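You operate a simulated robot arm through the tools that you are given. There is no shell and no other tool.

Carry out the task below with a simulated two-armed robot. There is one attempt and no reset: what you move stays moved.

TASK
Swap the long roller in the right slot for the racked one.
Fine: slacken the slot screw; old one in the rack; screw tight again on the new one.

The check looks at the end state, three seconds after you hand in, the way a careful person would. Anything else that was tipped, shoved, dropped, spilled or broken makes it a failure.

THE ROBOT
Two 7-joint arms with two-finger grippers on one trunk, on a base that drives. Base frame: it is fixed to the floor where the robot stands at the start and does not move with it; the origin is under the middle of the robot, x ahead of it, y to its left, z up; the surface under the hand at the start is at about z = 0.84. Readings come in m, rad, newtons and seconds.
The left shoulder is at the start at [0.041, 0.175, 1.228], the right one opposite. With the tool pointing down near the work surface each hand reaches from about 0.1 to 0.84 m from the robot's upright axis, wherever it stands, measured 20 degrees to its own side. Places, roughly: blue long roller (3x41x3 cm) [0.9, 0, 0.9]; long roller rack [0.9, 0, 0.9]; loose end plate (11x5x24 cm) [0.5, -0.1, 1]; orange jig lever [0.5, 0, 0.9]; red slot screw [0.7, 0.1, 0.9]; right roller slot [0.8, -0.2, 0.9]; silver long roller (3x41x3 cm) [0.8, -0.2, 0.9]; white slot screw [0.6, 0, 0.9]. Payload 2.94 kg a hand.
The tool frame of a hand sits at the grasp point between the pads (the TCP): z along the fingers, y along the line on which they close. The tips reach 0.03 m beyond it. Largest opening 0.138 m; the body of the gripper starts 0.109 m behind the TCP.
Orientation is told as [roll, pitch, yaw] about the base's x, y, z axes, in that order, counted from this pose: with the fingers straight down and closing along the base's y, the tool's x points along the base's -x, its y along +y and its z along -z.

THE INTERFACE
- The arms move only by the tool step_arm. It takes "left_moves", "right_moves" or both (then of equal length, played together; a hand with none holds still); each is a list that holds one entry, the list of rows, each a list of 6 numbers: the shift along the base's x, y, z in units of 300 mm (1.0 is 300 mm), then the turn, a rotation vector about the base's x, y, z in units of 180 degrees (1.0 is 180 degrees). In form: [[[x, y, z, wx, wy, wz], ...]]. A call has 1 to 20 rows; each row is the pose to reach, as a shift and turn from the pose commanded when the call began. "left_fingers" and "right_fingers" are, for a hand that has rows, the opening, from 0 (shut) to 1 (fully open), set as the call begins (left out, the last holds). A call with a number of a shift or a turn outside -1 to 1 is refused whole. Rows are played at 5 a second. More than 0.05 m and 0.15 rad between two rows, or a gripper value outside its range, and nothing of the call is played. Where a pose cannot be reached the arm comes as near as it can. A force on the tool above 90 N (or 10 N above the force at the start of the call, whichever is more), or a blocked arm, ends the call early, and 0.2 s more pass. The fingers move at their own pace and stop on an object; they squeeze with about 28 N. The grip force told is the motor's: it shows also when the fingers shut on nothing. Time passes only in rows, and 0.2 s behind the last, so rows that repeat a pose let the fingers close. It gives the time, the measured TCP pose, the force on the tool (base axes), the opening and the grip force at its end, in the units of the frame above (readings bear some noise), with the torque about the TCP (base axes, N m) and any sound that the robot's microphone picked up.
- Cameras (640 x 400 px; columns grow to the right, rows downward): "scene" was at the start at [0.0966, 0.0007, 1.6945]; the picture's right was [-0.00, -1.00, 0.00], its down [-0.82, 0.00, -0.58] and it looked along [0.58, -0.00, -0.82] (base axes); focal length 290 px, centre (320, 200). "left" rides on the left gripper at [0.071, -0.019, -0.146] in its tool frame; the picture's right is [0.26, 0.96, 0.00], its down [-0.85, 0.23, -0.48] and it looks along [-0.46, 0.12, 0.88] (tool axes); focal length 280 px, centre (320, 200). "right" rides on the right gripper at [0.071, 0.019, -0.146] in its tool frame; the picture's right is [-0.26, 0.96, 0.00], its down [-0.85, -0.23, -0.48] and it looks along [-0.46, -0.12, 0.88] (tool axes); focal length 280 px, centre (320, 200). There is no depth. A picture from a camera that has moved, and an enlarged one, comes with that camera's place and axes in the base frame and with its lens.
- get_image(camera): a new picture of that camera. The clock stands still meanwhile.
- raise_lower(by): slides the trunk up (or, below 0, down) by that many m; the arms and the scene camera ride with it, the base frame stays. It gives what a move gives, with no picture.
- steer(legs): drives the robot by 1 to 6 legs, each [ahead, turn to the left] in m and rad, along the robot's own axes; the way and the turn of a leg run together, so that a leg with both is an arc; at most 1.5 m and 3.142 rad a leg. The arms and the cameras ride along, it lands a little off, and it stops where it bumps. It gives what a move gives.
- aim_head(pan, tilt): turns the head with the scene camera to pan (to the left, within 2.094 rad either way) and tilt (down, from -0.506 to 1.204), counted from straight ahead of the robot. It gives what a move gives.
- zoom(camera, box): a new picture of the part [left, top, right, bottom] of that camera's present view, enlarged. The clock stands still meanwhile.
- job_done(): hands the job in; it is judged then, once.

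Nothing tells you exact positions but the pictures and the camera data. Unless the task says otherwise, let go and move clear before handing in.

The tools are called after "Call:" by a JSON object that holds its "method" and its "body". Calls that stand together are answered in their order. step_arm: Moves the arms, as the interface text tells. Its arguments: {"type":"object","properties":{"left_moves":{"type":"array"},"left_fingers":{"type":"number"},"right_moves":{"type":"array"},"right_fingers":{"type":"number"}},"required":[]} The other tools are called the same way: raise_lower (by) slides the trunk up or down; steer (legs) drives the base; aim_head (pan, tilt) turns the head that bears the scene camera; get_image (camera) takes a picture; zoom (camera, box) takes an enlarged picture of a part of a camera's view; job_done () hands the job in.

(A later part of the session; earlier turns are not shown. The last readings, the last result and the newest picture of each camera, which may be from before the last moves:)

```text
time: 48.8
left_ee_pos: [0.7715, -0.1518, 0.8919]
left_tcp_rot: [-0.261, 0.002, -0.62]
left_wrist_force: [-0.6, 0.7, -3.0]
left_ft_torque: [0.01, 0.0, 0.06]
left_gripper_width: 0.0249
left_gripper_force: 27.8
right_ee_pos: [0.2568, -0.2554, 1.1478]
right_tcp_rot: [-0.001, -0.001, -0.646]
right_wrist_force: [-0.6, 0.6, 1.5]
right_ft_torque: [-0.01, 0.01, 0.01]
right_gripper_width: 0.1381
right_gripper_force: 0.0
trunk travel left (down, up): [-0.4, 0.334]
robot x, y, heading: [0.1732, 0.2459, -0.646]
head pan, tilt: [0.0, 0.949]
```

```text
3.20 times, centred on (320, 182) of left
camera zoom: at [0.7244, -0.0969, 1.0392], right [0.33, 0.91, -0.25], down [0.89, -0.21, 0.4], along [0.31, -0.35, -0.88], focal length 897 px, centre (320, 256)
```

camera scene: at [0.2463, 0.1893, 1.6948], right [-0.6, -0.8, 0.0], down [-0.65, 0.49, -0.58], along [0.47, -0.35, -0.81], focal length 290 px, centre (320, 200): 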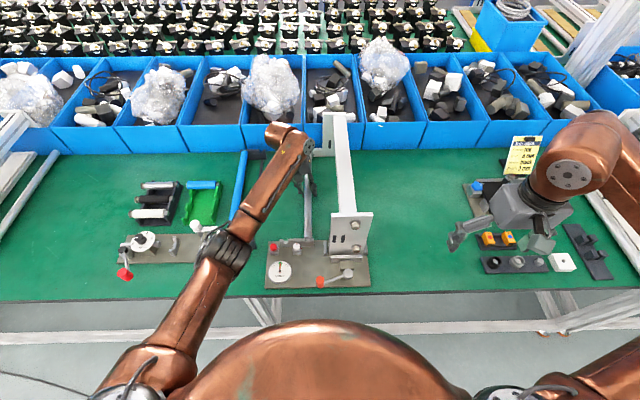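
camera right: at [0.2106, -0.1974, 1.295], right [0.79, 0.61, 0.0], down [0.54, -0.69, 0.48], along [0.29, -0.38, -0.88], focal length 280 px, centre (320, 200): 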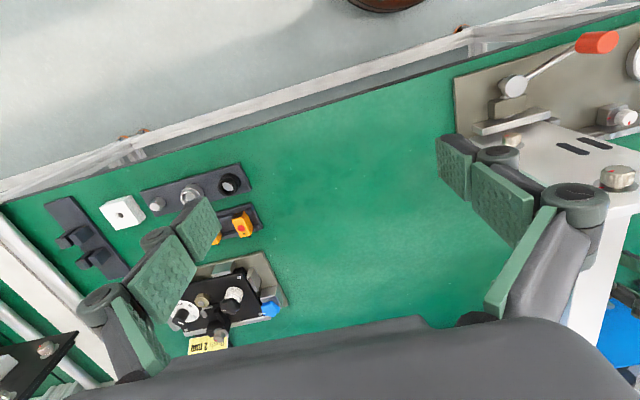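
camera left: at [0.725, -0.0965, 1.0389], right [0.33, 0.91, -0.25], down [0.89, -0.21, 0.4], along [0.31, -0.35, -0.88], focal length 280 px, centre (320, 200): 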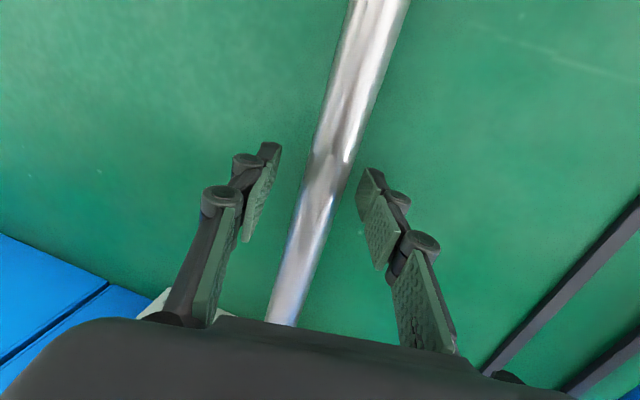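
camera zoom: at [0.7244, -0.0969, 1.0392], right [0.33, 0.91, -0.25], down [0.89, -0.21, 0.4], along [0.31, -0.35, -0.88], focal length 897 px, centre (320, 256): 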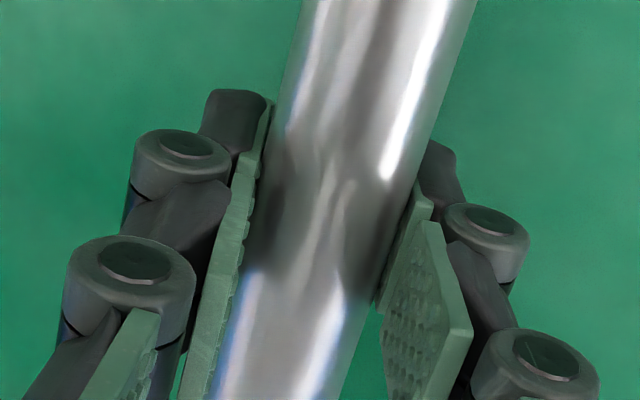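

The roller came free (about 3 N, balanced) and nothing else moved. I lift it clear and look at the rack's free notch.

Call:
{"method": "step_arm", "body": {"left_moves": [[[0, 0, 0.08, 0, 0, 0], [0, 0, 0.16, 0, 0, 0], [0, 0, 0.24, 0, 0, 0], [0, 0, 0.3, 0, 0, 0], [0, 0, 0.3, 0, 0, 0]]]}}

Call:
{"method": "get_image", "body": {"camera": "scene"}}

Call:
{"method": "get_image", "body": {"camera": "left"}}

Call:
{"method": "zoom", "body": {"camera": "scene", "box": [200, 130, 360, 250]}}

```text
time: 50.0
left_ee_pos: [0.771, -0.1514, 0.9847]
left_tcp_rot: [-0.262, 0.001, -0.62]
left_wrist_force: [-0.1, 0.7, -3.3]
left_ft_torque: [-0.01, 0.01, -0.01]
left_gripper_width: 0.0249
left_gripper_force: 28.4
right_ee_pos: [0.2564, -0.2561, 1.1484]
right_tcp_rot: [0.0, 0.0, -0.645]
right_wrist_force: [0.3, 0.7, 0.6]
right_ft_torque: [0.01, -0.04, -0.01]
right_gripper_width: 0.138
right_gripper_force: 0.0
trunk travel left (down, up): [-0.4, 0.334]
robot x, y, heading: [0.1694, 0.2485, -0.645]
head pan, tilt: [0.0, 0.949]
```

```text
taken
camera scene: at [0.2469, 0.1891, 1.6947], right [-0.6, -0.8, 0.0], down [-0.65, 0.49, -0.58], along [0.46, -0.35, -0.81], focal length 290 px, centre (320, 200)
```

scene: 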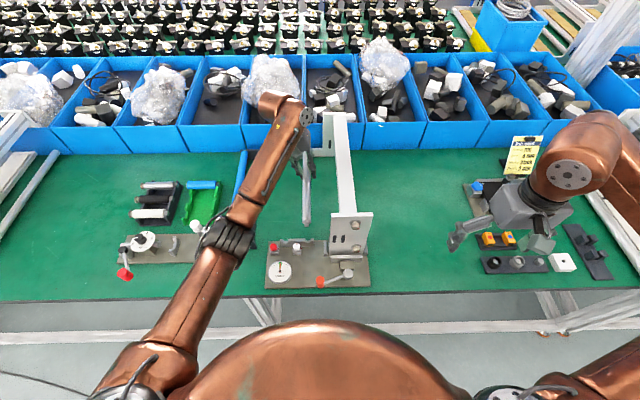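

```text
taken
camera left: at [0.7248, -0.0959, 1.1296], right [0.33, 0.91, -0.25], down [0.89, -0.21, 0.4], along [0.31, -0.35, -0.88], focal length 280 px, centre (320, 200)
```

left: 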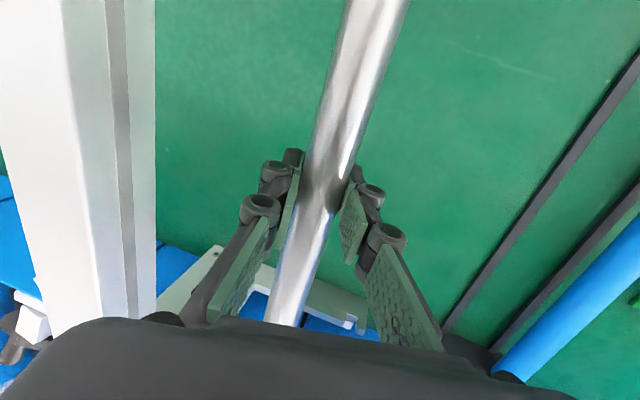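

```text
3.33 times, centred on (280, 190) of scene
camera zoom: at [0.2469, 0.1891, 1.6947], right [-0.6, -0.8, 0.0], down [-0.65, 0.49, -0.58], along [0.46, -0.35, -0.81], focal length 966 px, centre (453, 233)
```

zoom: 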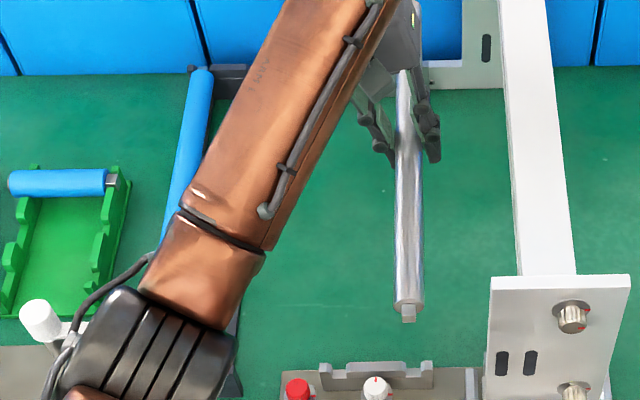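

The roller is clear of the slot. To measure the rack notches in the same picture as the jig slot, I carry it up and to the left so the head camera sees both unobstructed.

Call:
{"method": "step_arm", "body": {"left_moves": [[[0, 0, 0.15, 0, 0, 0], [0, 0, 0.3, 0, 0, 0], [0.04, 0.1, 0.42, 0, 0, 0], [0.08, 0.2, 0.54, 0, 0, 0], [0.12, 0.3, 0.66, 0, 0, 0], [0.16, 0.4, 0.76, 0, 0, 0], [0.2, 0.5, 0.82, 0, 0, 0], [0.24, 0.6, 0.86, 0, 0, 0], [0.28, 0.7, 0.884, 0, 0, 0], [0.317, 0.795, 0.884, 0, 0, 0], [0.317, 0.795, 0.884, 0, 0, 0]]]}}

Call:
{"method": "get_image", "body": {"camera": "scene"}}

Call:
{"method": "get_image", "body": {"camera": "left"}}

```text
time: 52.4
left_ee_pos: [0.8663, 0.0858, 1.2477]
left_tcp_rot: [-0.259, 0.003, -0.621]
left_wrist_force: [-1.1, -0.2, -3.8]
left_ft_torque: [0.05, 0.0, -0.03]
left_gripper_width: 0.0247
left_gripper_force: 28.1
right_ee_pos: [0.2555, -0.2556, 1.1487]
right_tcp_rot: [0.001, 0.001, -0.646]
right_wrist_force: [0.4, 0.0, -0.4]
right_ft_torque: [0.05, -0.02, -0.02]
right_gripper_width: 0.1379
right_gripper_force: 0.1
trunk travel left (down, up): [-0.4, 0.334]
robot x, y, heading: [0.1682, 0.2435, -0.644]
head pan, tilt: [0.0, 0.949]
```

```text
taken
camera scene: at [0.2463, 0.1883, 1.6947], right [-0.6, -0.8, 0.0], down [-0.65, 0.49, -0.58], along [0.47, -0.35, -0.81], focal length 290 px, centre (320, 200)
```

scene: 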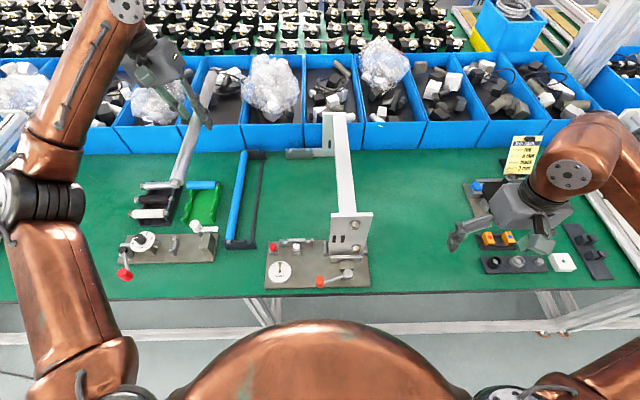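

```text
taken
camera left: at [0.8199, 0.1417, 1.3936], right [0.33, 0.91, -0.25], down [0.89, -0.21, 0.4], along [0.31, -0.35, -0.88], focal length 280 px, centre (320, 200)
```

left: 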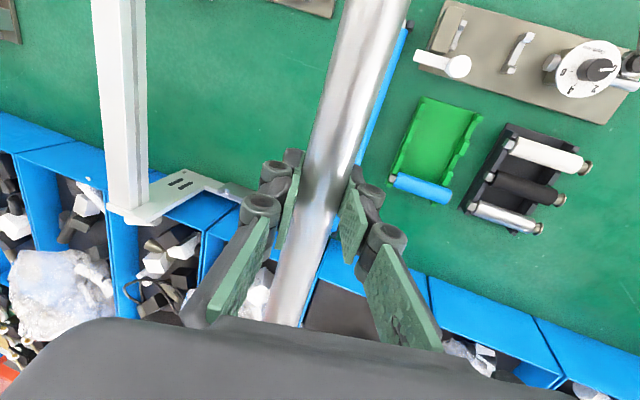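

Clear view of rack and jig now. Zooming on all four notches.

Call:
{"method": "zoom", "body": {"camera": "scene", "box": [220, 220, 300, 270]}}

Call:
{"method": "zoom", "body": {"camera": "scene", "box": [230, 130, 310, 180]}}

Call:
{"method": "zoom", "body": {"camera": "scene", "box": [270, 130, 350, 180]}}

Call:
{"method": "zoom", "body": {"camera": "scene", "box": [260, 220, 340, 270]}}

```text
8.00 times, centred on (260, 245) of scene
camera zoom: at [0.2463, 0.1883, 1.6947], right [-0.6, -0.8, 0.0], down [-0.65, 0.49, -0.58], along [0.47, -0.35, -0.81], focal length 2318 px, centre (800, -160)
```

zoom: 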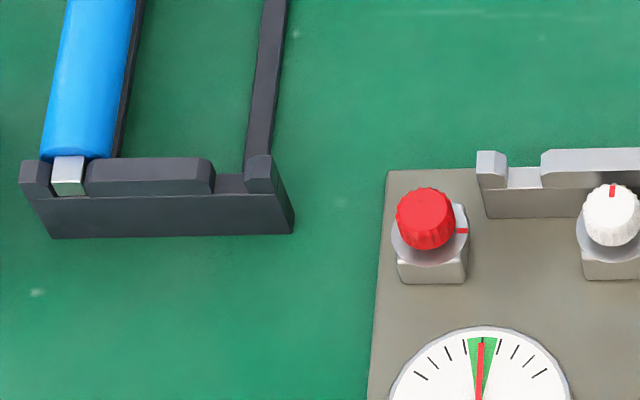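

```text
8.00 times, centred on (270, 155) of scene
camera zoom: at [0.2463, 0.1883, 1.6947], right [-0.6, -0.8, 0.0], down [-0.65, 0.49, -0.58], along [0.47, -0.35, -0.81], focal length 2318 px, centre (720, 560)
```

zoom: 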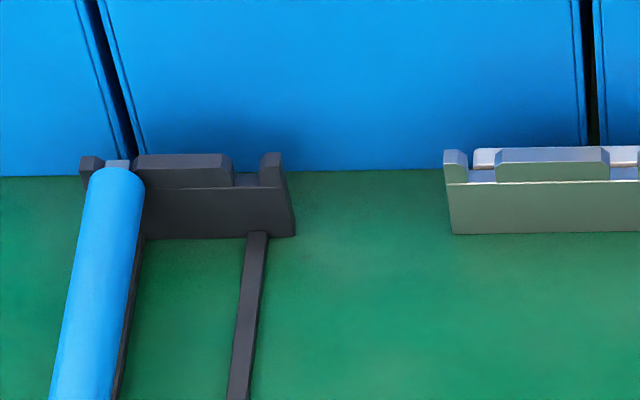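

```text
8.00 times, centred on (310, 155) of scene
camera zoom: at [0.2463, 0.1883, 1.6947], right [-0.6, -0.8, 0.0], down [-0.65, 0.49, -0.58], along [0.47, -0.35, -0.81], focal length 2318 px, centre (400, 560)
```

zoom: 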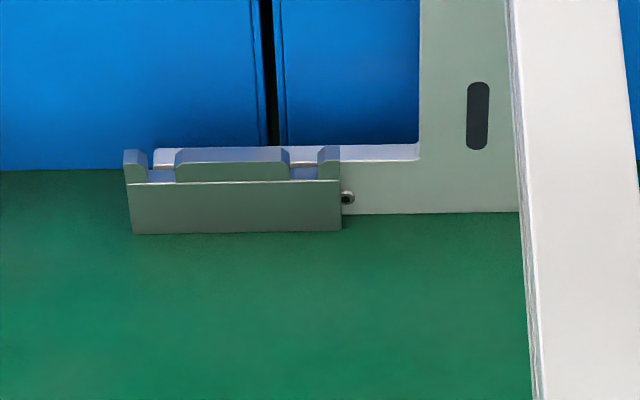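

```text
8.00 times, centred on (300, 245) of scene
camera zoom: at [0.2463, 0.1883, 1.6947], right [-0.6, -0.8, 0.0], down [-0.65, 0.49, -0.58], along [0.47, -0.35, -0.81], focal length 2318 px, centre (480, -160)
```

zoom: 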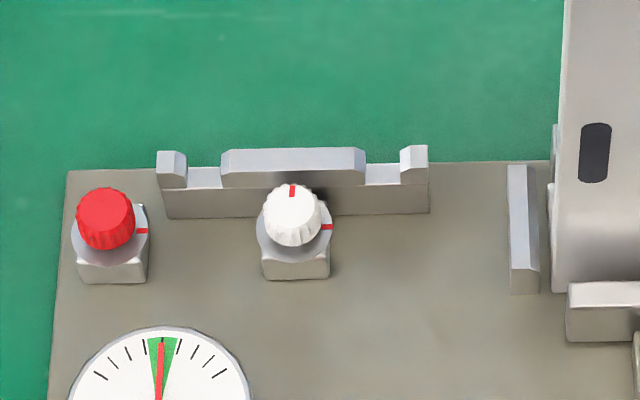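

All four notches measured: rack's free (right) notch lies 0.187 m to the left of the jig slot and parallel to it. So the place pose is the pick pose shifted by (+0.112, +0.150); I move to a hover above it.

Call:
{"method": "step_arm", "body": {"left_moves": [[[0.008, -0.042, -0.118, 0, 0, 0], [0.016, -0.085, -0.237, 0, 0, 0], [0.024, -0.127, -0.356, 0, 0, 0], [0.033, -0.169, -0.474, 0, 0, 0], [0.041, -0.211, -0.593, 0, 0, 0], [0.049, -0.254, -0.711, 0, 0, 0], [0.057, -0.296, -0.83, 0, 0, 0], [0.057, -0.296, -0.83, 0, 0, 0]]]}}

Call:
{"method": "get_image", "body": {"camera": "scene"}}

Call:
{"method": "get_image", "body": {"camera": "left"}}

Call:
{"method": "zoom", "body": {"camera": "scene", "box": [200, 120, 360, 260]}}

```text
time: 54.1
left_ee_pos: [0.8815, -0.0026, 1.0027]
left_tcp_rot: [-0.262, 0.001, -0.62]
left_wrist_force: [-0.7, -0.2, -3.5]
left_ft_torque: [0.01, -0.01, 0.06]
left_gripper_width: 0.0249
left_gripper_force: 27.7
right_ee_pos: [0.2574, -0.2555, 1.1497]
right_tcp_rot: [-0.001, 0.0, -0.646]
right_wrist_force: [0.6, -0.1, -1.1]
right_ft_torque: [-0.01, -0.04, 0.01]
right_gripper_width: 0.1379
right_gripper_force: 0.0
trunk travel left (down, up): [-0.4, 0.334]
robot x, y, heading: [0.167, 0.2496, -0.649]
head pan, tilt: [0.0, 0.949]
```

```text
taken
camera scene: at [0.2464, 0.1903, 1.6949], right [-0.6, -0.8, 0.0], down [-0.65, 0.49, -0.58], along [0.47, -0.35, -0.81], focal length 290 px, centre (320, 200)
```

scene: 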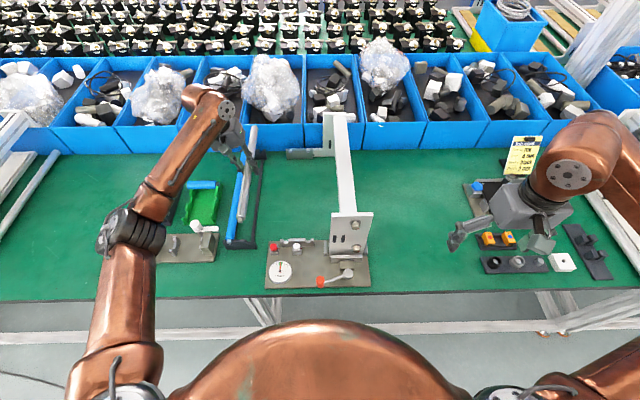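

```text
taken
camera left: at [0.8354, 0.0533, 1.148], right [0.33, 0.91, -0.25], down [0.89, -0.21, 0.4], along [0.31, -0.35, -0.88], focal length 280 px, centre (320, 200)
```

left: 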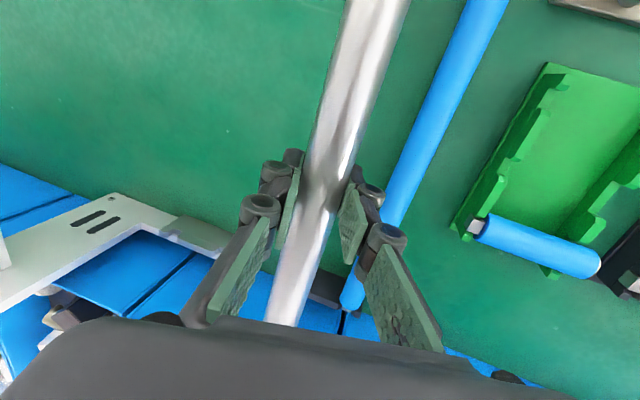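

```text
2.86 times, centred on (280, 190) of scene
camera zoom: at [0.2464, 0.1903, 1.6949], right [-0.6, -0.8, 0.0], down [-0.65, 0.49, -0.58], along [0.47, -0.35, -0.81], focal length 828 px, centre (434, 229)
```

zoom: 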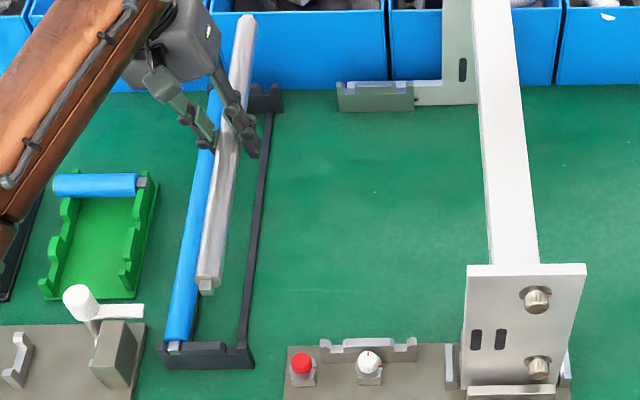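

The silver roller hovers above the free notch. I lower it to about 1.5 cm above the tabs and compare pin and notch closely.

Call:
{"method": "step_arm", "body": {"left_moves": [[[0.002, 0, -0.1, 0, 0, 0], [0.003, 0, -0.2, 0, 0, 0], [0.003, 0, -0.28, 0, 0, 0], [0.003, 0, -0.28, 0, 0, 0]]]}}

Call:
{"method": "zoom", "body": {"camera": "scene", "box": [200, 200, 300, 260]}}

Call:
{"method": "zoom", "body": {"camera": "scene", "box": [220, 120, 300, 180]}}

Call:
{"method": "get_image", "body": {"camera": "left"}}

```text
time: 55.1
left_ee_pos: [0.8832, -0.0044, 0.9151]
left_tcp_rot: [-0.261, 0.001, -0.619]
left_wrist_force: [-0.6, 0.7, -3.6]
left_ft_torque: [0.01, 0.0, 0.04]
left_gripper_width: 0.0249
left_gripper_force: 28.3
right_ee_pos: [0.2555, -0.2553, 1.1487]
right_tcp_rot: [0.001, -0.001, -0.646]
right_wrist_force: [-0.4, 0.1, -0.8]
right_ft_torque: [0.01, -0.01, -0.05]
right_gripper_width: 0.1379
right_gripper_force: 0.2
trunk travel left (down, up): [-0.4, 0.334]
robot x, y, heading: [0.1742, 0.2465, -0.643]
head pan, tilt: [0.0, 0.949]
```

```text
6.40 times, centred on (250, 230) of scene
camera zoom: at [0.2465, 0.1897, 1.6948], right [-0.6, -0.8, 0.0], down [-0.65, 0.49, -0.58], along [0.47, -0.35, -0.81], focal length 1855 px, centre (768, 8)
```

zoom: 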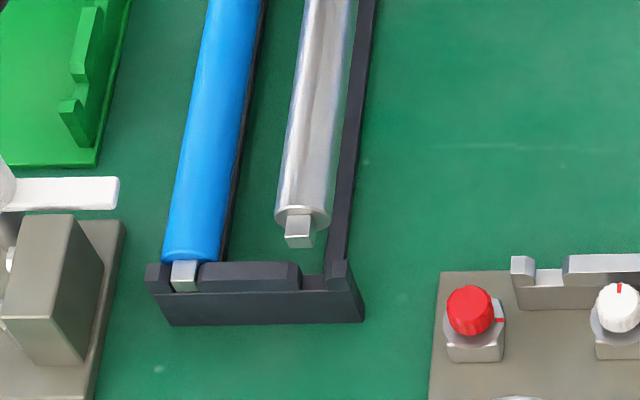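

```text
6.67 times, centred on (260, 150) of scene
camera zoom: at [0.2465, 0.1897, 1.6948], right [-0.6, -0.8, 0.0], down [-0.65, 0.49, -0.58], along [0.47, -0.35, -0.81], focal length 1932 px, centre (720, 533)
```

zoom: 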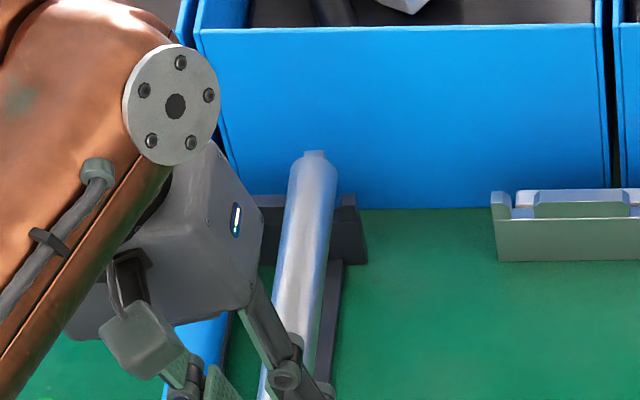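

```text
taken
camera left: at [0.8367, 0.0514, 1.0613], right [0.33, 0.91, -0.25], down [0.89, -0.21, 0.4], along [0.31, -0.35, -0.88], focal length 280 px, centre (320, 200)
```

left: 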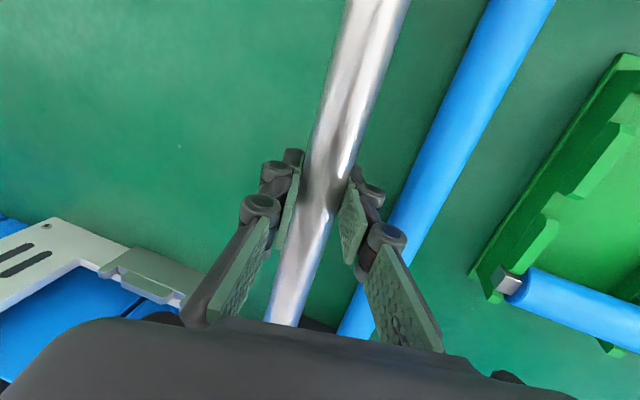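

Near end is aligned with the notch within a fraction of a millimetre. Checking the far end at higher zoom.

Call:
{"method": "zoom", "body": {"camera": "scene", "box": [240, 130, 290, 165]}}

Call:
{"method": "zoom", "body": {"camera": "scene", "box": [220, 220, 270, 255]}}

Call:
{"method": "zoom", "body": {"camera": "left", "box": [240, 260, 400, 360]}}

```text
11.43 times, centred on (265, 148) of scene
camera zoom: at [0.2465, 0.1897, 1.6948], right [-0.6, -0.8, 0.0], down [-0.65, 0.49, -0.58], along [0.47, -0.35, -0.81], focal length 3312 px, centre (949, 800)
```

zoom: 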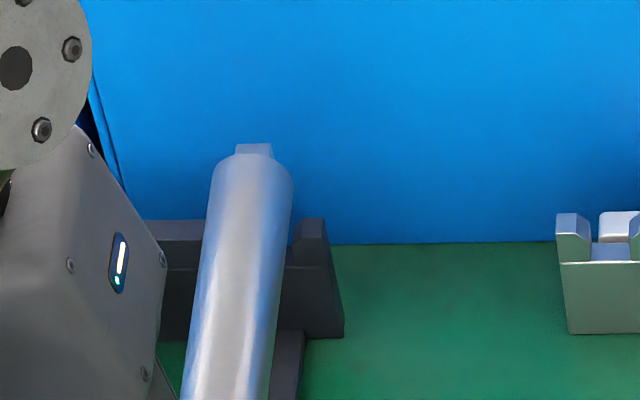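

```text
11.43 times, centred on (245, 238) of scene
camera zoom: at [0.2465, 0.1897, 1.6948], right [-0.6, -0.8, 0.0], down [-0.65, 0.49, -0.58], along [0.47, -0.35, -0.81], focal length 3312 px, centre (1177, -229)
```

zoom: 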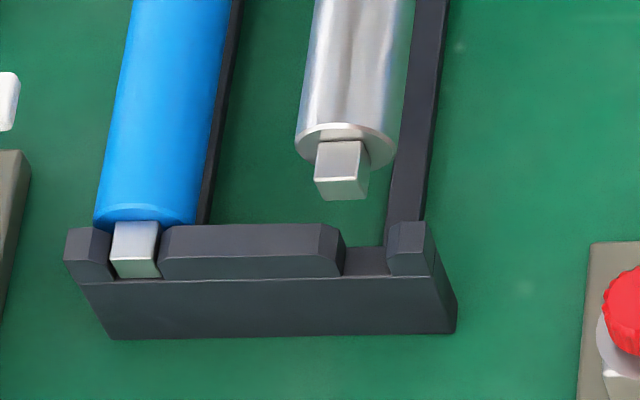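

```text
4.00 times, centred on (320, 310) of left
camera zoom: at [0.8367, 0.0514, 1.0613], right [0.33, 0.91, -0.25], down [0.89, -0.21, 0.4], along [0.31, -0.35, -0.88], focal length 1122 px, centre (320, -240)
```

zoom: 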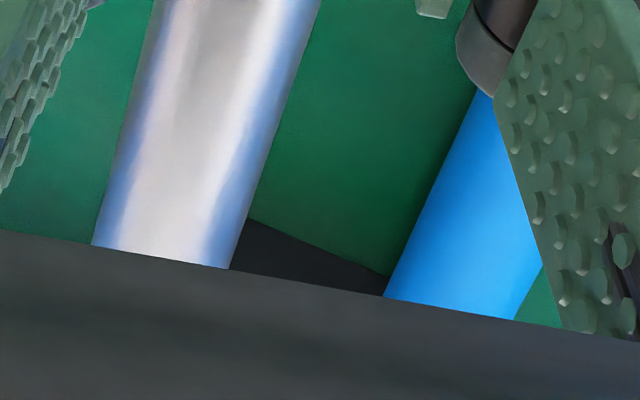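

Both ends line up within about a millimetre. I shift 1.5 mm back along the axis and lower slowly, watching the force.

Call:
{"method": "step_arm", "body": {"left_moves": [[[-0.004, 0.003, -0.02, 0, 0, 0], [-0.004, 0.003, -0.045, 0, 0, 0], [-0.004, 0.003, -0.065, 0, 0, 0], [-0.004, 0.003, -0.065, 0, 0, 0]]]}}

Call:
{"method": "zoom", "body": {"camera": "scene", "box": [220, 220, 270, 255]}}

Call:
{"method": "zoom", "body": {"camera": "scene", "box": [240, 130, 290, 165]}}

```text
time: 56.1
left_ee_pos: [0.8828, -0.0041, 0.8975]
left_tcp_rot: [-0.262, -0.001, -0.622]
left_wrist_force: [0.1, -2.3, 0.6]
left_ft_torque: [-0.54, -0.74, -0.39]
left_gripper_width: 0.0248
left_gripper_force: 27.8
right_ee_pos: [0.2555, -0.2564, 1.1488]
right_tcp_rot: [0.0, 0.001, -0.647]
right_wrist_force: [-0.7, -0.1, 0.0]
right_ft_torque: [0.01, -0.02, -0.01]
right_gripper_width: 0.138
right_gripper_force: 0.0
trunk travel left (down, up): [-0.4, 0.334]
robot x, y, heading: [0.1687, 0.2445, -0.646]
head pan, tilt: [0.0, 0.949]
```

```text
11.43 times, centred on (245, 238) of scene
camera zoom: at [0.2462, 0.1895, 1.6948], right [-0.6, -0.8, 0.0], down [-0.65, 0.49, -0.58], along [0.47, -0.35, -0.81], focal length 3312 px, centre (1177, -229)
```

zoom: 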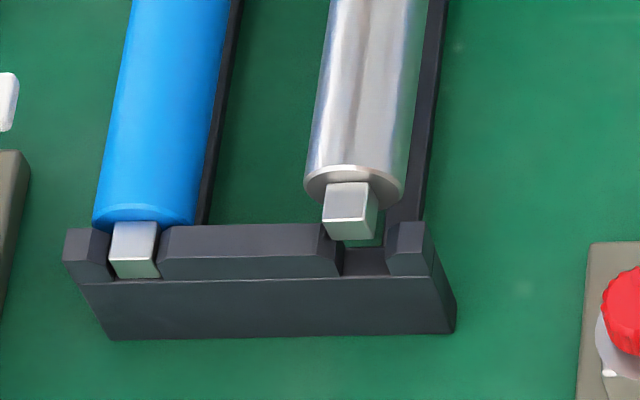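

```text
11.43 times, centred on (265, 148) of scene
camera zoom: at [0.2462, 0.1895, 1.6948], right [-0.6, -0.8, 0.0], down [-0.65, 0.49, -0.58], along [0.47, -0.35, -0.81], focal length 3312 px, centre (949, 800)
```

zoom: 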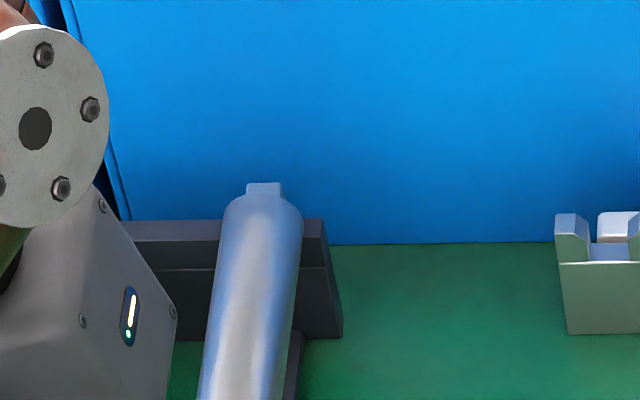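

A light contact came at the far end: the pins sit about 1.7 mm too far left and touch the tab chamfers. I lift 4 mm, shift 1.7 mm to the right, and look again.

Call:
{"method": "step_arm", "body": {"left_moves": [[[0, 0, 0.014, 0, 0, 0], [-0.0034, -0.0045, 0.014, 0, 0, 0], [-0.0034, -0.0045, 0.014, 0, 0, 0]]]}}

Call:
{"method": "zoom", "body": {"camera": "scene", "box": [220, 220, 270, 255]}}

Call:
{"method": "zoom", "body": {"camera": "scene", "box": [240, 130, 290, 165]}}

```text
time: 57.0
left_ee_pos: [0.882, -0.0026, 0.8999]
left_tcp_rot: [-0.26, 0.001, -0.62]
left_wrist_force: [-0.1, 0.3, -3.9]
left_ft_torque: [0.05, 0.02, 0.07]
left_gripper_width: 0.025
left_gripper_force: 28.1
right_ee_pos: [0.2573, -0.2558, 1.148]
right_tcp_rot: [-0.001, 0.0, -0.646]
right_wrist_force: [0.1, 0.3, 0.1]
right_ft_torque: [0.04, -0.02, 0.0]
right_gripper_width: 0.1381
right_gripper_force: 0.0
trunk travel left (down, up): [-0.4, 0.334]
robot x, y, heading: [0.1711, 0.2496, -0.645]
head pan, tilt: [0.0, 0.949]
```

```text
11.43 times, centred on (245, 238) of scene
camera zoom: at [0.2469, 0.1896, 1.6947], right [-0.6, -0.8, 0.0], down [-0.65, 0.49, -0.58], along [0.46, -0.35, -0.81], focal length 3312 px, centre (1177, -229)
```

zoom: 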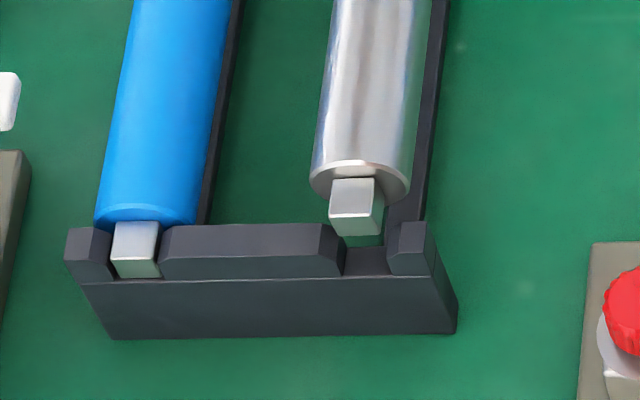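

```text
11.43 times, centred on (265, 148) of scene
camera zoom: at [0.2469, 0.1896, 1.6947], right [-0.6, -0.8, 0.0], down [-0.65, 0.49, -0.58], along [0.46, -0.35, -0.81], focal length 3312 px, centre (949, 800)
```

zoom: 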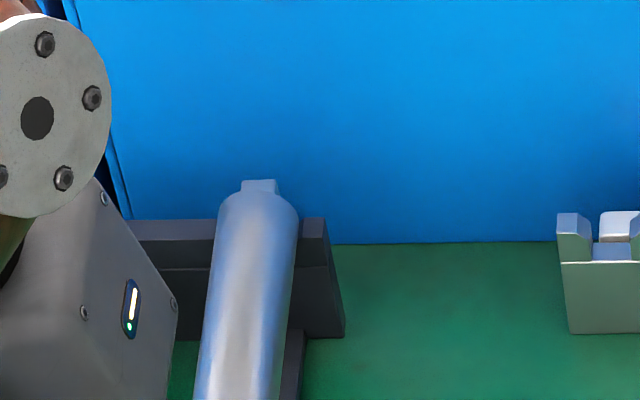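

Free again (-3.9 N is just the roller's weight). I go down in small steps and read force/torque to see which end touches, if any.

Call:
{"method": "step_arm", "body": {"left_moves": [[[0, 0, -0.01, 0, 0, 0], [0, 0, -0.016, 0, 0, 0], [0, 0, -0.016, 0, 0, 0]]]}}

```text
time: 57.8
left_ee_pos: [0.8806, -0.0043, 0.8982]
left_tcp_rot: [-0.262, -0.003, -0.622]
left_wrist_force: [-0.7, -1.8, 1.3]
left_ft_torque: [-0.55, -0.78, -0.21]
left_gripper_width: 0.0248
left_gripper_force: 28.3
right_ee_pos: [0.2559, -0.257, 1.1494]
right_tcp_rot: [0.0, 0.0, -0.646]
right_wrist_force: [-0.4, 0.3, -0.1]
right_ft_torque: [-0.02, -0.01, -0.03]
right_gripper_width: 0.1378
right_gripper_force: 0.0
trunk travel left (down, up): [-0.4, 0.334]
robot x, y, heading: [0.1706, 0.2495, -0.648]
head pan, tilt: [0.0, 0.949]
```

Contact again at the far end at the same height. Let me look at the far bracket from both cameras to see what is touching.

Call:
{"method": "zoom", "body": {"camera": "scene", "box": [245, 135, 285, 163]}}

Call:
{"method": "zoom", "body": {"camera": "scene", "box": [225, 225, 265, 253]}}

Call:
{"method": "get_image", "body": {"camera": "left"}}

```text
14.29 times, centred on (265, 149) of scene
camera zoom: at [0.2461, 0.1896, 1.6948], right [-0.6, -0.8, 0.0], down [-0.65, 0.49, -0.58], along [0.47, -0.35, -0.81], focal length 4140 px, centre (1106, 929)
```

zoom: 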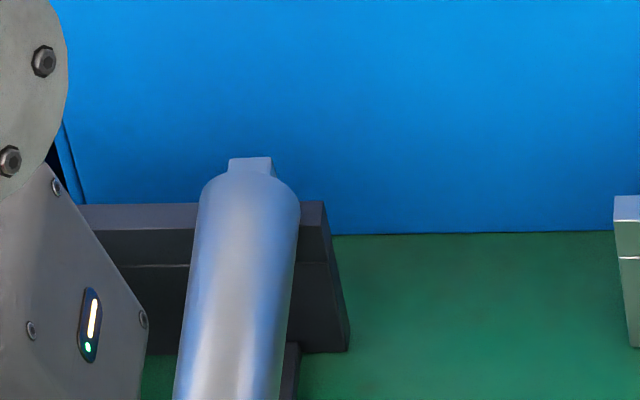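

```text
14.29 times, centred on (245, 239) of scene
camera zoom: at [0.2461, 0.1896, 1.6948], right [-0.6, -0.8, 0.0], down [-0.65, 0.49, -0.58], along [0.47, -0.35, -0.81], focal length 4140 px, centre (1391, -357)
```

zoom: 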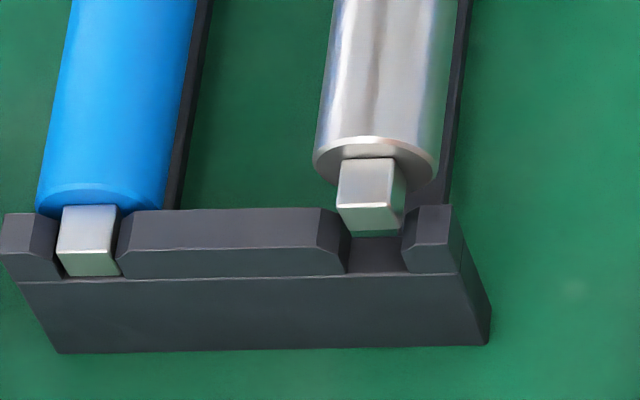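

```text
taken
camera left: at [0.8345, 0.0514, 1.0427], right [0.33, 0.91, -0.25], down [0.89, -0.21, 0.4], along [0.31, -0.35, -0.88], focal length 280 px, centre (320, 200)
```

left: 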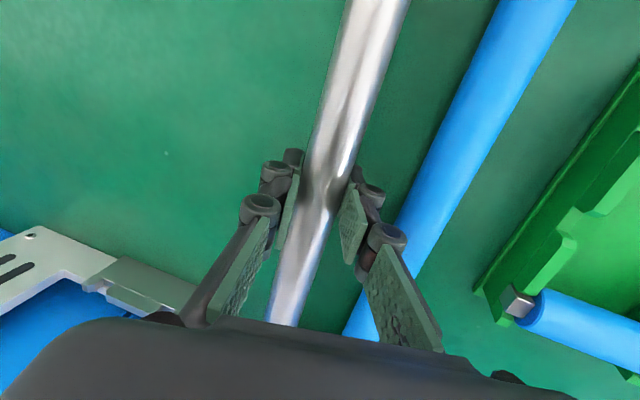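

The geometry now makes sense: the roller body overhangs the far bracket by ~2 mm, i.e. the roller is about 4 mm too far forward. I lift, pull it back 4 mm along its axis, undo most of the sideways shift, and re-measure.

Call:
{"method": "step_arm", "body": {"left_moves": [[[0, 0, 0.02, 0, 0, 0], [-0.0054, 0.0039, 0.02, 0, 0, 0], [-0.0081, 0.0118, 0.02, 0, 0, 0], [-0.0081, 0.0118, 0.02, 0, 0, 0]]]}}

Call:
{"method": "zoom", "body": {"camera": "scene", "box": [245, 135, 285, 163]}}

Call:
{"method": "zoom", "body": {"camera": "scene", "box": [225, 225, 265, 253]}}

```text
time: 58.8
left_ee_pos: [0.8782, -0.0006, 0.9019]
left_tcp_rot: [-0.262, 0.001, -0.62]
left_wrist_force: [0.5, 0.2, -2.4]
left_ft_torque: [0.01, -0.01, -0.01]
left_gripper_width: 0.0251
left_gripper_force: 27.8
right_ee_pos: [0.2563, -0.2564, 1.1501]
right_tcp_rot: [0.0, -0.001, -0.646]
right_wrist_force: [0.3, 0.1, 0.5]
right_ft_torque: [0.0, -0.04, -0.03]
right_gripper_width: 0.1381
right_gripper_force: 0.0
trunk travel left (down, up): [-0.4, 0.334]
robot x, y, heading: [0.1695, 0.2501, -0.644]
head pan, tilt: [0.0, 0.949]
```

```text
14.29 times, centred on (265, 149) of scene
camera zoom: at [0.2468, 0.1894, 1.6947], right [-0.6, -0.8, 0.0], down [-0.65, 0.49, -0.58], along [0.46, -0.35, -0.81], focal length 4140 px, centre (1106, 929)
```

zoom: 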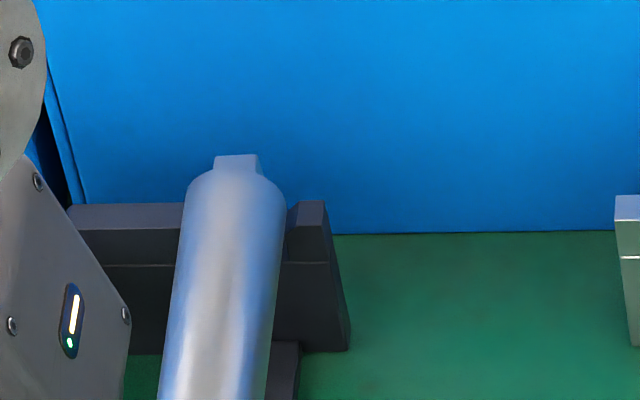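

```text
14.29 times, centred on (245, 239) of scene
camera zoom: at [0.2468, 0.1894, 1.6947], right [-0.6, -0.8, 0.0], down [-0.65, 0.49, -0.58], along [0.46, -0.35, -0.81], focal length 4140 px, centre (1391, -357)
```

zoom: 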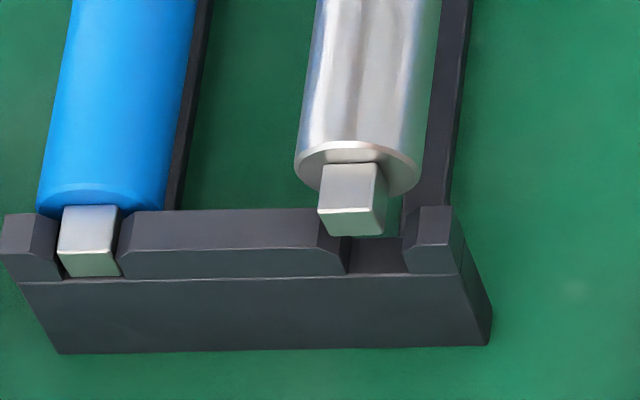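

Axially it is right now; sideways it should go about 2.3 mm back to the right with a hair of clockwise turn. Then I lower in small steps.

Call:
{"method": "step_arm", "body": {"left_moves": [[[-0.0045, -0.0062, 0, 0, 0, -0.001], [-0.0045, -0.0062, -0.012, 0, 0, -0.001], [-0.0045, -0.0062, -0.025, 0, 0, -0.001], [-0.0045, -0.0062, -0.025, 0, 0, -0.001]]]}}

Call:
{"method": "zoom", "body": {"camera": "scene", "box": [245, 135, 285, 163]}}

Call:
{"method": "zoom", "body": {"camera": "scene", "box": [225, 225, 265, 253]}}

```text
time: 59.8
left_ee_pos: [0.8783, -0.0027, 0.8945]
left_tcp_rot: [-0.262, 0.001, -0.624]
left_wrist_force: [-1.4, 0.3, -2.8]
left_ft_torque: [-0.03, 0.04, 0.0]
left_gripper_width: 0.025
left_gripper_force: 27.6
right_ee_pos: [0.256, -0.2563, 1.1488]
right_tcp_rot: [0.001, 0.0, -0.647]
right_wrist_force: [-0.1, 1.1, -0.5]
right_ft_torque: [0.0, 0.04, 0.01]
right_gripper_width: 0.1381
right_gripper_force: 0.1
trunk travel left (down, up): [-0.4, 0.334]
robot x, y, heading: [0.1712, 0.2458, -0.645]
head pan, tilt: [0.0, 0.949]
```

```text
14.29 times, centred on (265, 149) of scene
camera zoom: at [0.2468, 0.1896, 1.6947], right [-0.6, -0.8, 0.0], down [-0.65, 0.49, -0.58], along [0.46, -0.35, -0.81], focal length 4140 px, centre (1106, 929)
```

zoom: 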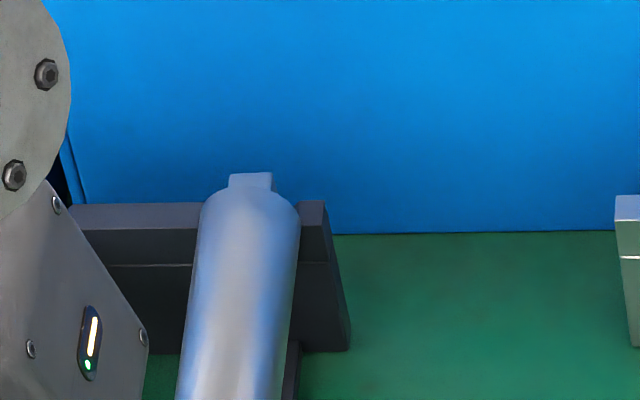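

```text
14.29 times, centred on (245, 239) of scene
camera zoom: at [0.2468, 0.1896, 1.6947], right [-0.6, -0.8, 0.0], down [-0.65, 0.49, -0.58], along [0.46, -0.35, -0.81], focal length 4140 px, centre (1391, -357)
```

zoom: 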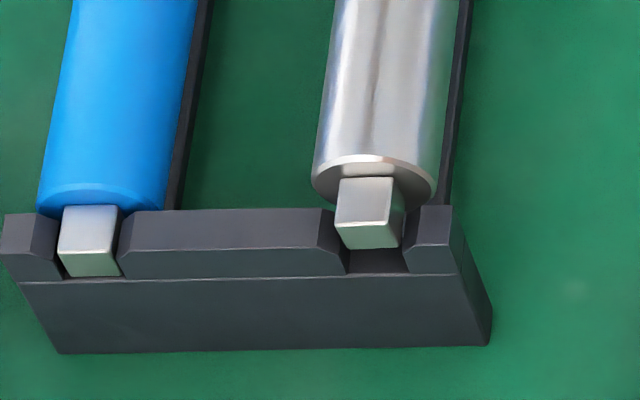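

No contact now at a height below the earlier touch, and the pin is entering the notch. Continuing down.

Call:
{"method": "step_arm", "body": {"left_moves": [[[0, 0, -0.01, 0, 0, 0], [0, 0, -0.02, 0, 0, 0], [0, 0, -0.02, 0, 0, 0]]]}}

Call:
{"method": "zoom", "body": {"camera": "scene", "box": [245, 135, 285, 163]}}

Call:
{"method": "zoom", "body": {"camera": "scene", "box": [225, 225, 265, 253]}}

```text
time: 60.5
left_ee_pos: [0.8793, -0.0024, 0.8876]
left_tcp_rot: [-0.261, 0.002, -0.623]
left_wrist_force: [0.1, 0.3, -4.1]
left_ft_torque: [0.0, -0.05, -0.11]
left_gripper_width: 0.0248
left_gripper_force: 27.7
right_ee_pos: [0.2565, -0.2556, 1.1483]
right_tcp_rot: [0.0, 0.0, -0.645]
right_wrist_force: [-0.2, -0.1, 0.3]
right_ft_torque: [-0.03, 0.0, 0.0]
right_gripper_width: 0.1379
right_gripper_force: 0.0
trunk travel left (down, up): [-0.4, 0.334]
robot x, y, heading: [0.1712, 0.2494, -0.648]
head pan, tilt: [0.0, 0.949]
```

```text
14.29 times, centred on (265, 149) of scene
camera zoom: at [0.2469, 0.1896, 1.6947], right [-0.6, -0.8, 0.0], down [-0.65, 0.49, -0.58], along [0.46, -0.35, -0.81], focal length 4140 px, centre (1106, 929)
```

zoom: 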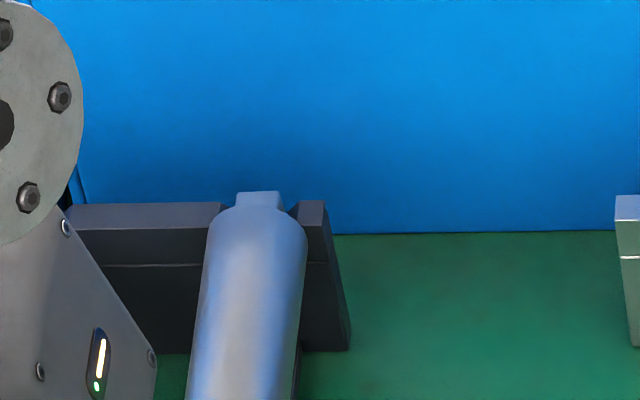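

```text
14.29 times, centred on (245, 239) of scene
camera zoom: at [0.2469, 0.1896, 1.6947], right [-0.6, -0.8, 0.0], down [-0.65, 0.49, -0.58], along [0.46, -0.35, -0.81], focal length 4140 px, centre (1391, -357)
```

zoom: 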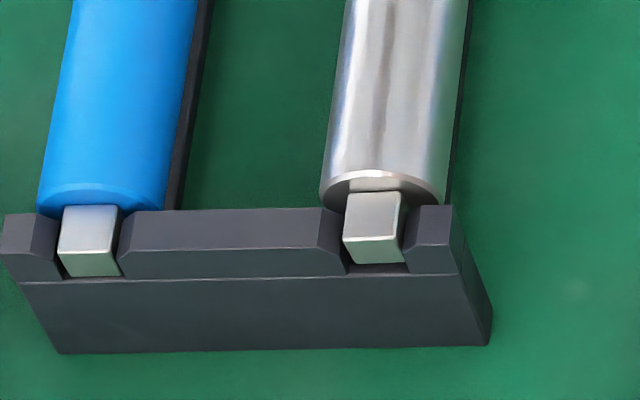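

Both pins are inside their notches with no side force. Lowering the last ~7 mm until it seats.

Call:
{"method": "step_arm", "body": {"left_moves": [[[0, 0, -0.008, 0, 0, 0], [0, 0, -0.014, 0, 0, 0], [0, 0, -0.018, 0, 0, 0], [0, 0, -0.018, 0, 0, 0]]]}}

Call:
{"method": "zoom", "body": {"camera": "scene", "box": [245, 135, 285, 163]}}

Call:
{"method": "zoom", "body": {"camera": "scene", "box": [225, 225, 265, 253]}}

```text
time: 61.5
left_ee_pos: [0.8769, -0.002, 0.8829]
left_tcp_rot: [-0.262, 0.0, -0.624]
left_wrist_force: [1.9, -0.2, 2.9]
left_ft_torque: [0.38, 0.44, -0.06]
left_gripper_width: 0.0253
left_gripper_force: 27.8
right_ee_pos: [0.2563, -0.2564, 1.1491]
right_tcp_rot: [0.001, 0.0, -0.646]
right_wrist_force: [0.3, -0.3, -0.5]
right_ft_torque: [-0.01, 0.01, 0.0]
right_gripper_width: 0.138
right_gripper_force: 0.1
trunk travel left (down, up): [-0.4, 0.334]
robot x, y, heading: [0.1701, 0.2477, -0.645]
head pan, tilt: [0.0, 0.949]
```

```text
14.29 times, centred on (265, 149) of scene
camera zoom: at [0.2465, 0.1897, 1.6948], right [-0.6, -0.8, 0.0], down [-0.65, 0.49, -0.58], along [0.47, -0.35, -0.81], focal length 4140 px, centre (1106, 929)
```

zoom: 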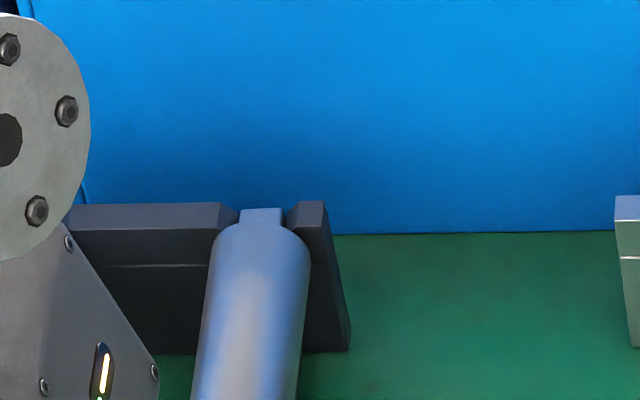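

```text
14.29 times, centred on (245, 239) of scene
camera zoom: at [0.2465, 0.1897, 1.6948], right [-0.6, -0.8, 0.0], down [-0.65, 0.49, -0.58], along [0.47, -0.35, -0.81], focal length 4140 px, centre (1391, -357)
```

zoom: 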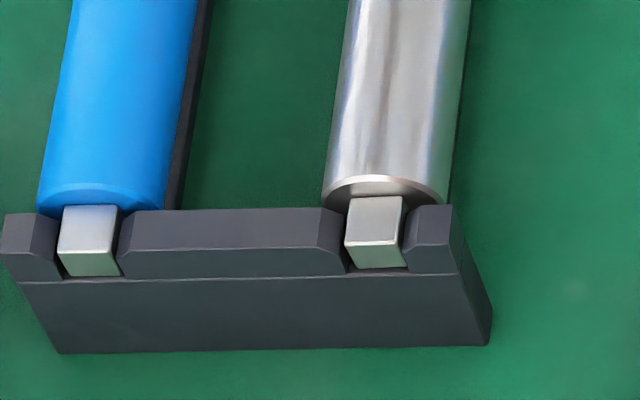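

Both ends now look seated level with the blue roller (light contact at the near pin). I open the fingers and let it rest.

Call:
{"method": "step_arm", "body": {"left_moves": [[[0, 0, 0, 0, 0, 0], [0, 0, 0, 0, 0, 0], [0, 0, 0, 0, 0, 0]]], "left_fingers": 0.27}}

Call:
{"method": "zoom", "body": {"camera": "scene", "box": [245, 135, 285, 163]}}

Call:
{"method": "zoom", "body": {"camera": "scene", "box": [225, 225, 265, 253]}}

Call:
{"method": "get_image", "body": {"camera": "left"}}

```text
time: 62.4
left_ee_pos: [0.8779, -0.0029, 0.8823]
left_tcp_rot: [-0.261, 0.002, -0.622]
left_wrist_force: [0.1, 0.0, -0.6]
left_ft_torque: [-0.02, -0.01, 0.0]
left_gripper_width: 0.0373
left_gripper_force: 0.0
right_ee_pos: [0.256, -0.2553, 1.1489]
right_tcp_rot: [0.0, 0.0, -0.646]
right_wrist_force: [-0.1, 1.0, 0.1]
right_ft_torque: [-0.03, 0.0, 0.03]
right_gripper_width: 0.138
right_gripper_force: 0.2
trunk travel left (down, up): [-0.4, 0.334]
robot x, y, heading: [0.1678, 0.2496, -0.645]
head pan, tilt: [0.0, 0.949]
```

```text
14.29 times, centred on (265, 149) of scene
camera zoom: at [0.2464, 0.1897, 1.6948], right [-0.6, -0.8, 0.0], down [-0.65, 0.49, -0.58], along [0.47, -0.35, -0.81], focal length 4140 px, centre (1106, 929)
```

zoom: 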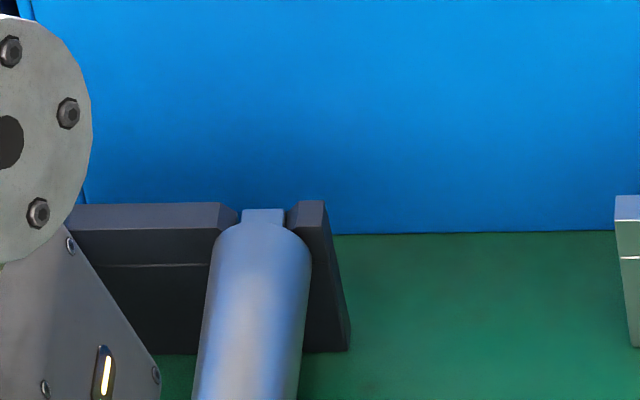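

```text
14.29 times, centred on (245, 239) of scene
camera zoom: at [0.2464, 0.1897, 1.6948], right [-0.6, -0.8, 0.0], down [-0.65, 0.49, -0.58], along [0.47, -0.35, -0.81], focal length 4140 px, centre (1391, -357)
```

zoom: 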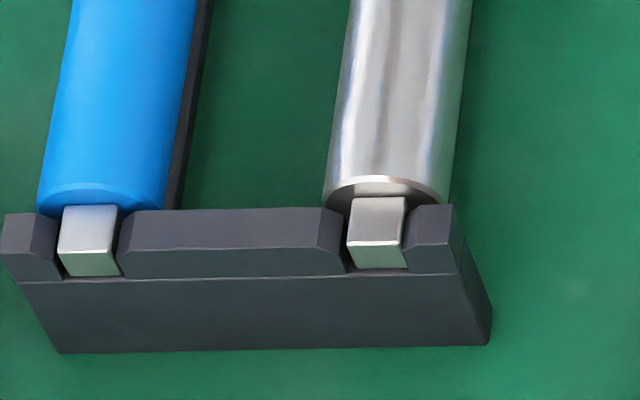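

```text
taken
camera left: at [0.8316, 0.0533, 1.0286], right [0.33, 0.91, -0.25], down [0.89, -0.21, 0.4], along [0.31, -0.35, -0.88], focal length 280 px, centre (320, 200)
```

left: 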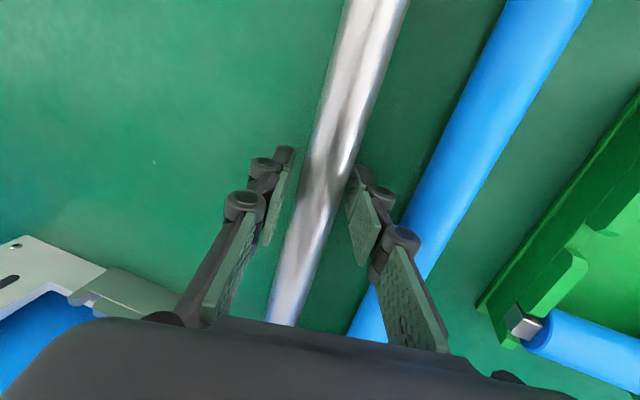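

The silver roller rests in the rack's free notch. I withdraw along the tool axis and move over to a pre-grasp point above the blue roller, 63 mm to the left.

Call:
{"method": "step_arm", "body": {"left_moves": [[[0.02, 0.028, 0.129, 0, 0, 0], [0.04, 0.056, 0.258, 0, 0, 0], [0.05, 0.0703, 0.322, 0, 0, 0], [0.111, 0.1557, 0.322, 0, 0, 0], [0.1717, 0.241, 0.322, 0, 0, 0], [0.1717, 0.241, 0.322, 0, 0, 0]]]}}

Call:
{"method": "get_image", "body": {"camera": "left"}}

Call:
{"method": "zoom", "body": {"camera": "scene", "box": [200, 120, 360, 260]}}

```text
time: 63.8
left_ee_pos: [0.9305, 0.0699, 0.9803]
left_tcp_rot: [-0.263, 0.001, -0.623]
left_wrist_force: [0.4, 0.8, -0.2]
left_ft_torque: [-0.01, 0.02, 0.0]
left_gripper_width: 0.0374
left_gripper_force: 0.0
right_ee_pos: [0.2551, -0.2554, 1.1478]
right_tcp_rot: [0.0, 0.0, -0.646]
right_wrist_force: [0.4, 0.2, 0.0]
right_ft_torque: [0.01, 0.01, -0.03]
right_gripper_width: 0.138
right_gripper_force: 0.1
trunk travel left (down, up): [-0.4, 0.334]
robot x, y, heading: [0.1709, 0.2427, -0.647]
head pan, tilt: [0.0, 0.949]
```

```text
taken
camera left: at [0.8837, 0.1264, 1.126], right [0.33, 0.91, -0.25], down [0.89, -0.22, 0.4], along [0.31, -0.35, -0.88], focal length 280 px, centre (320, 200)
```

left: 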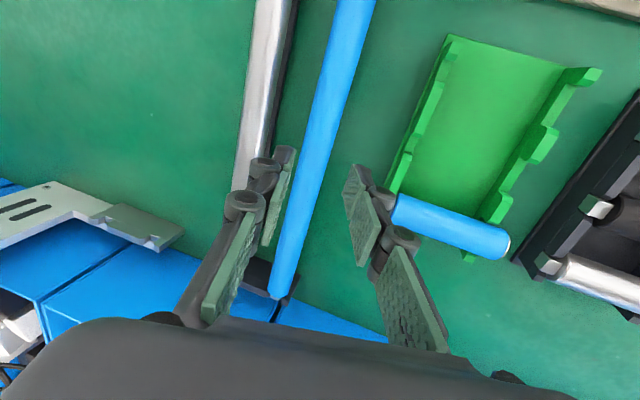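

```text
2.86 times, centred on (280, 190) of scene
camera zoom: at [0.2462, 0.1892, 1.6948], right [-0.6, -0.8, 0.0], down [-0.65, 0.49, -0.58], along [0.47, -0.35, -0.81], focal length 828 px, centre (434, 229)
```

zoom: 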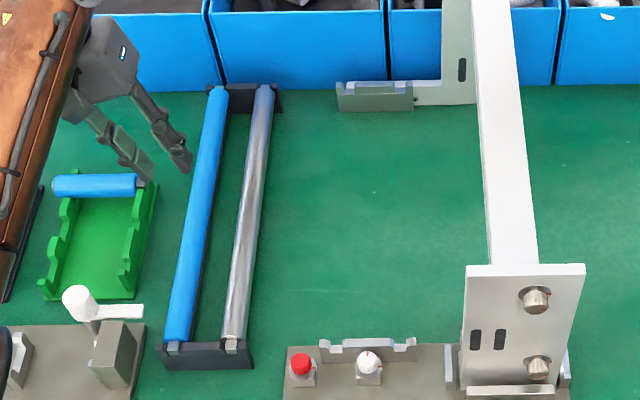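

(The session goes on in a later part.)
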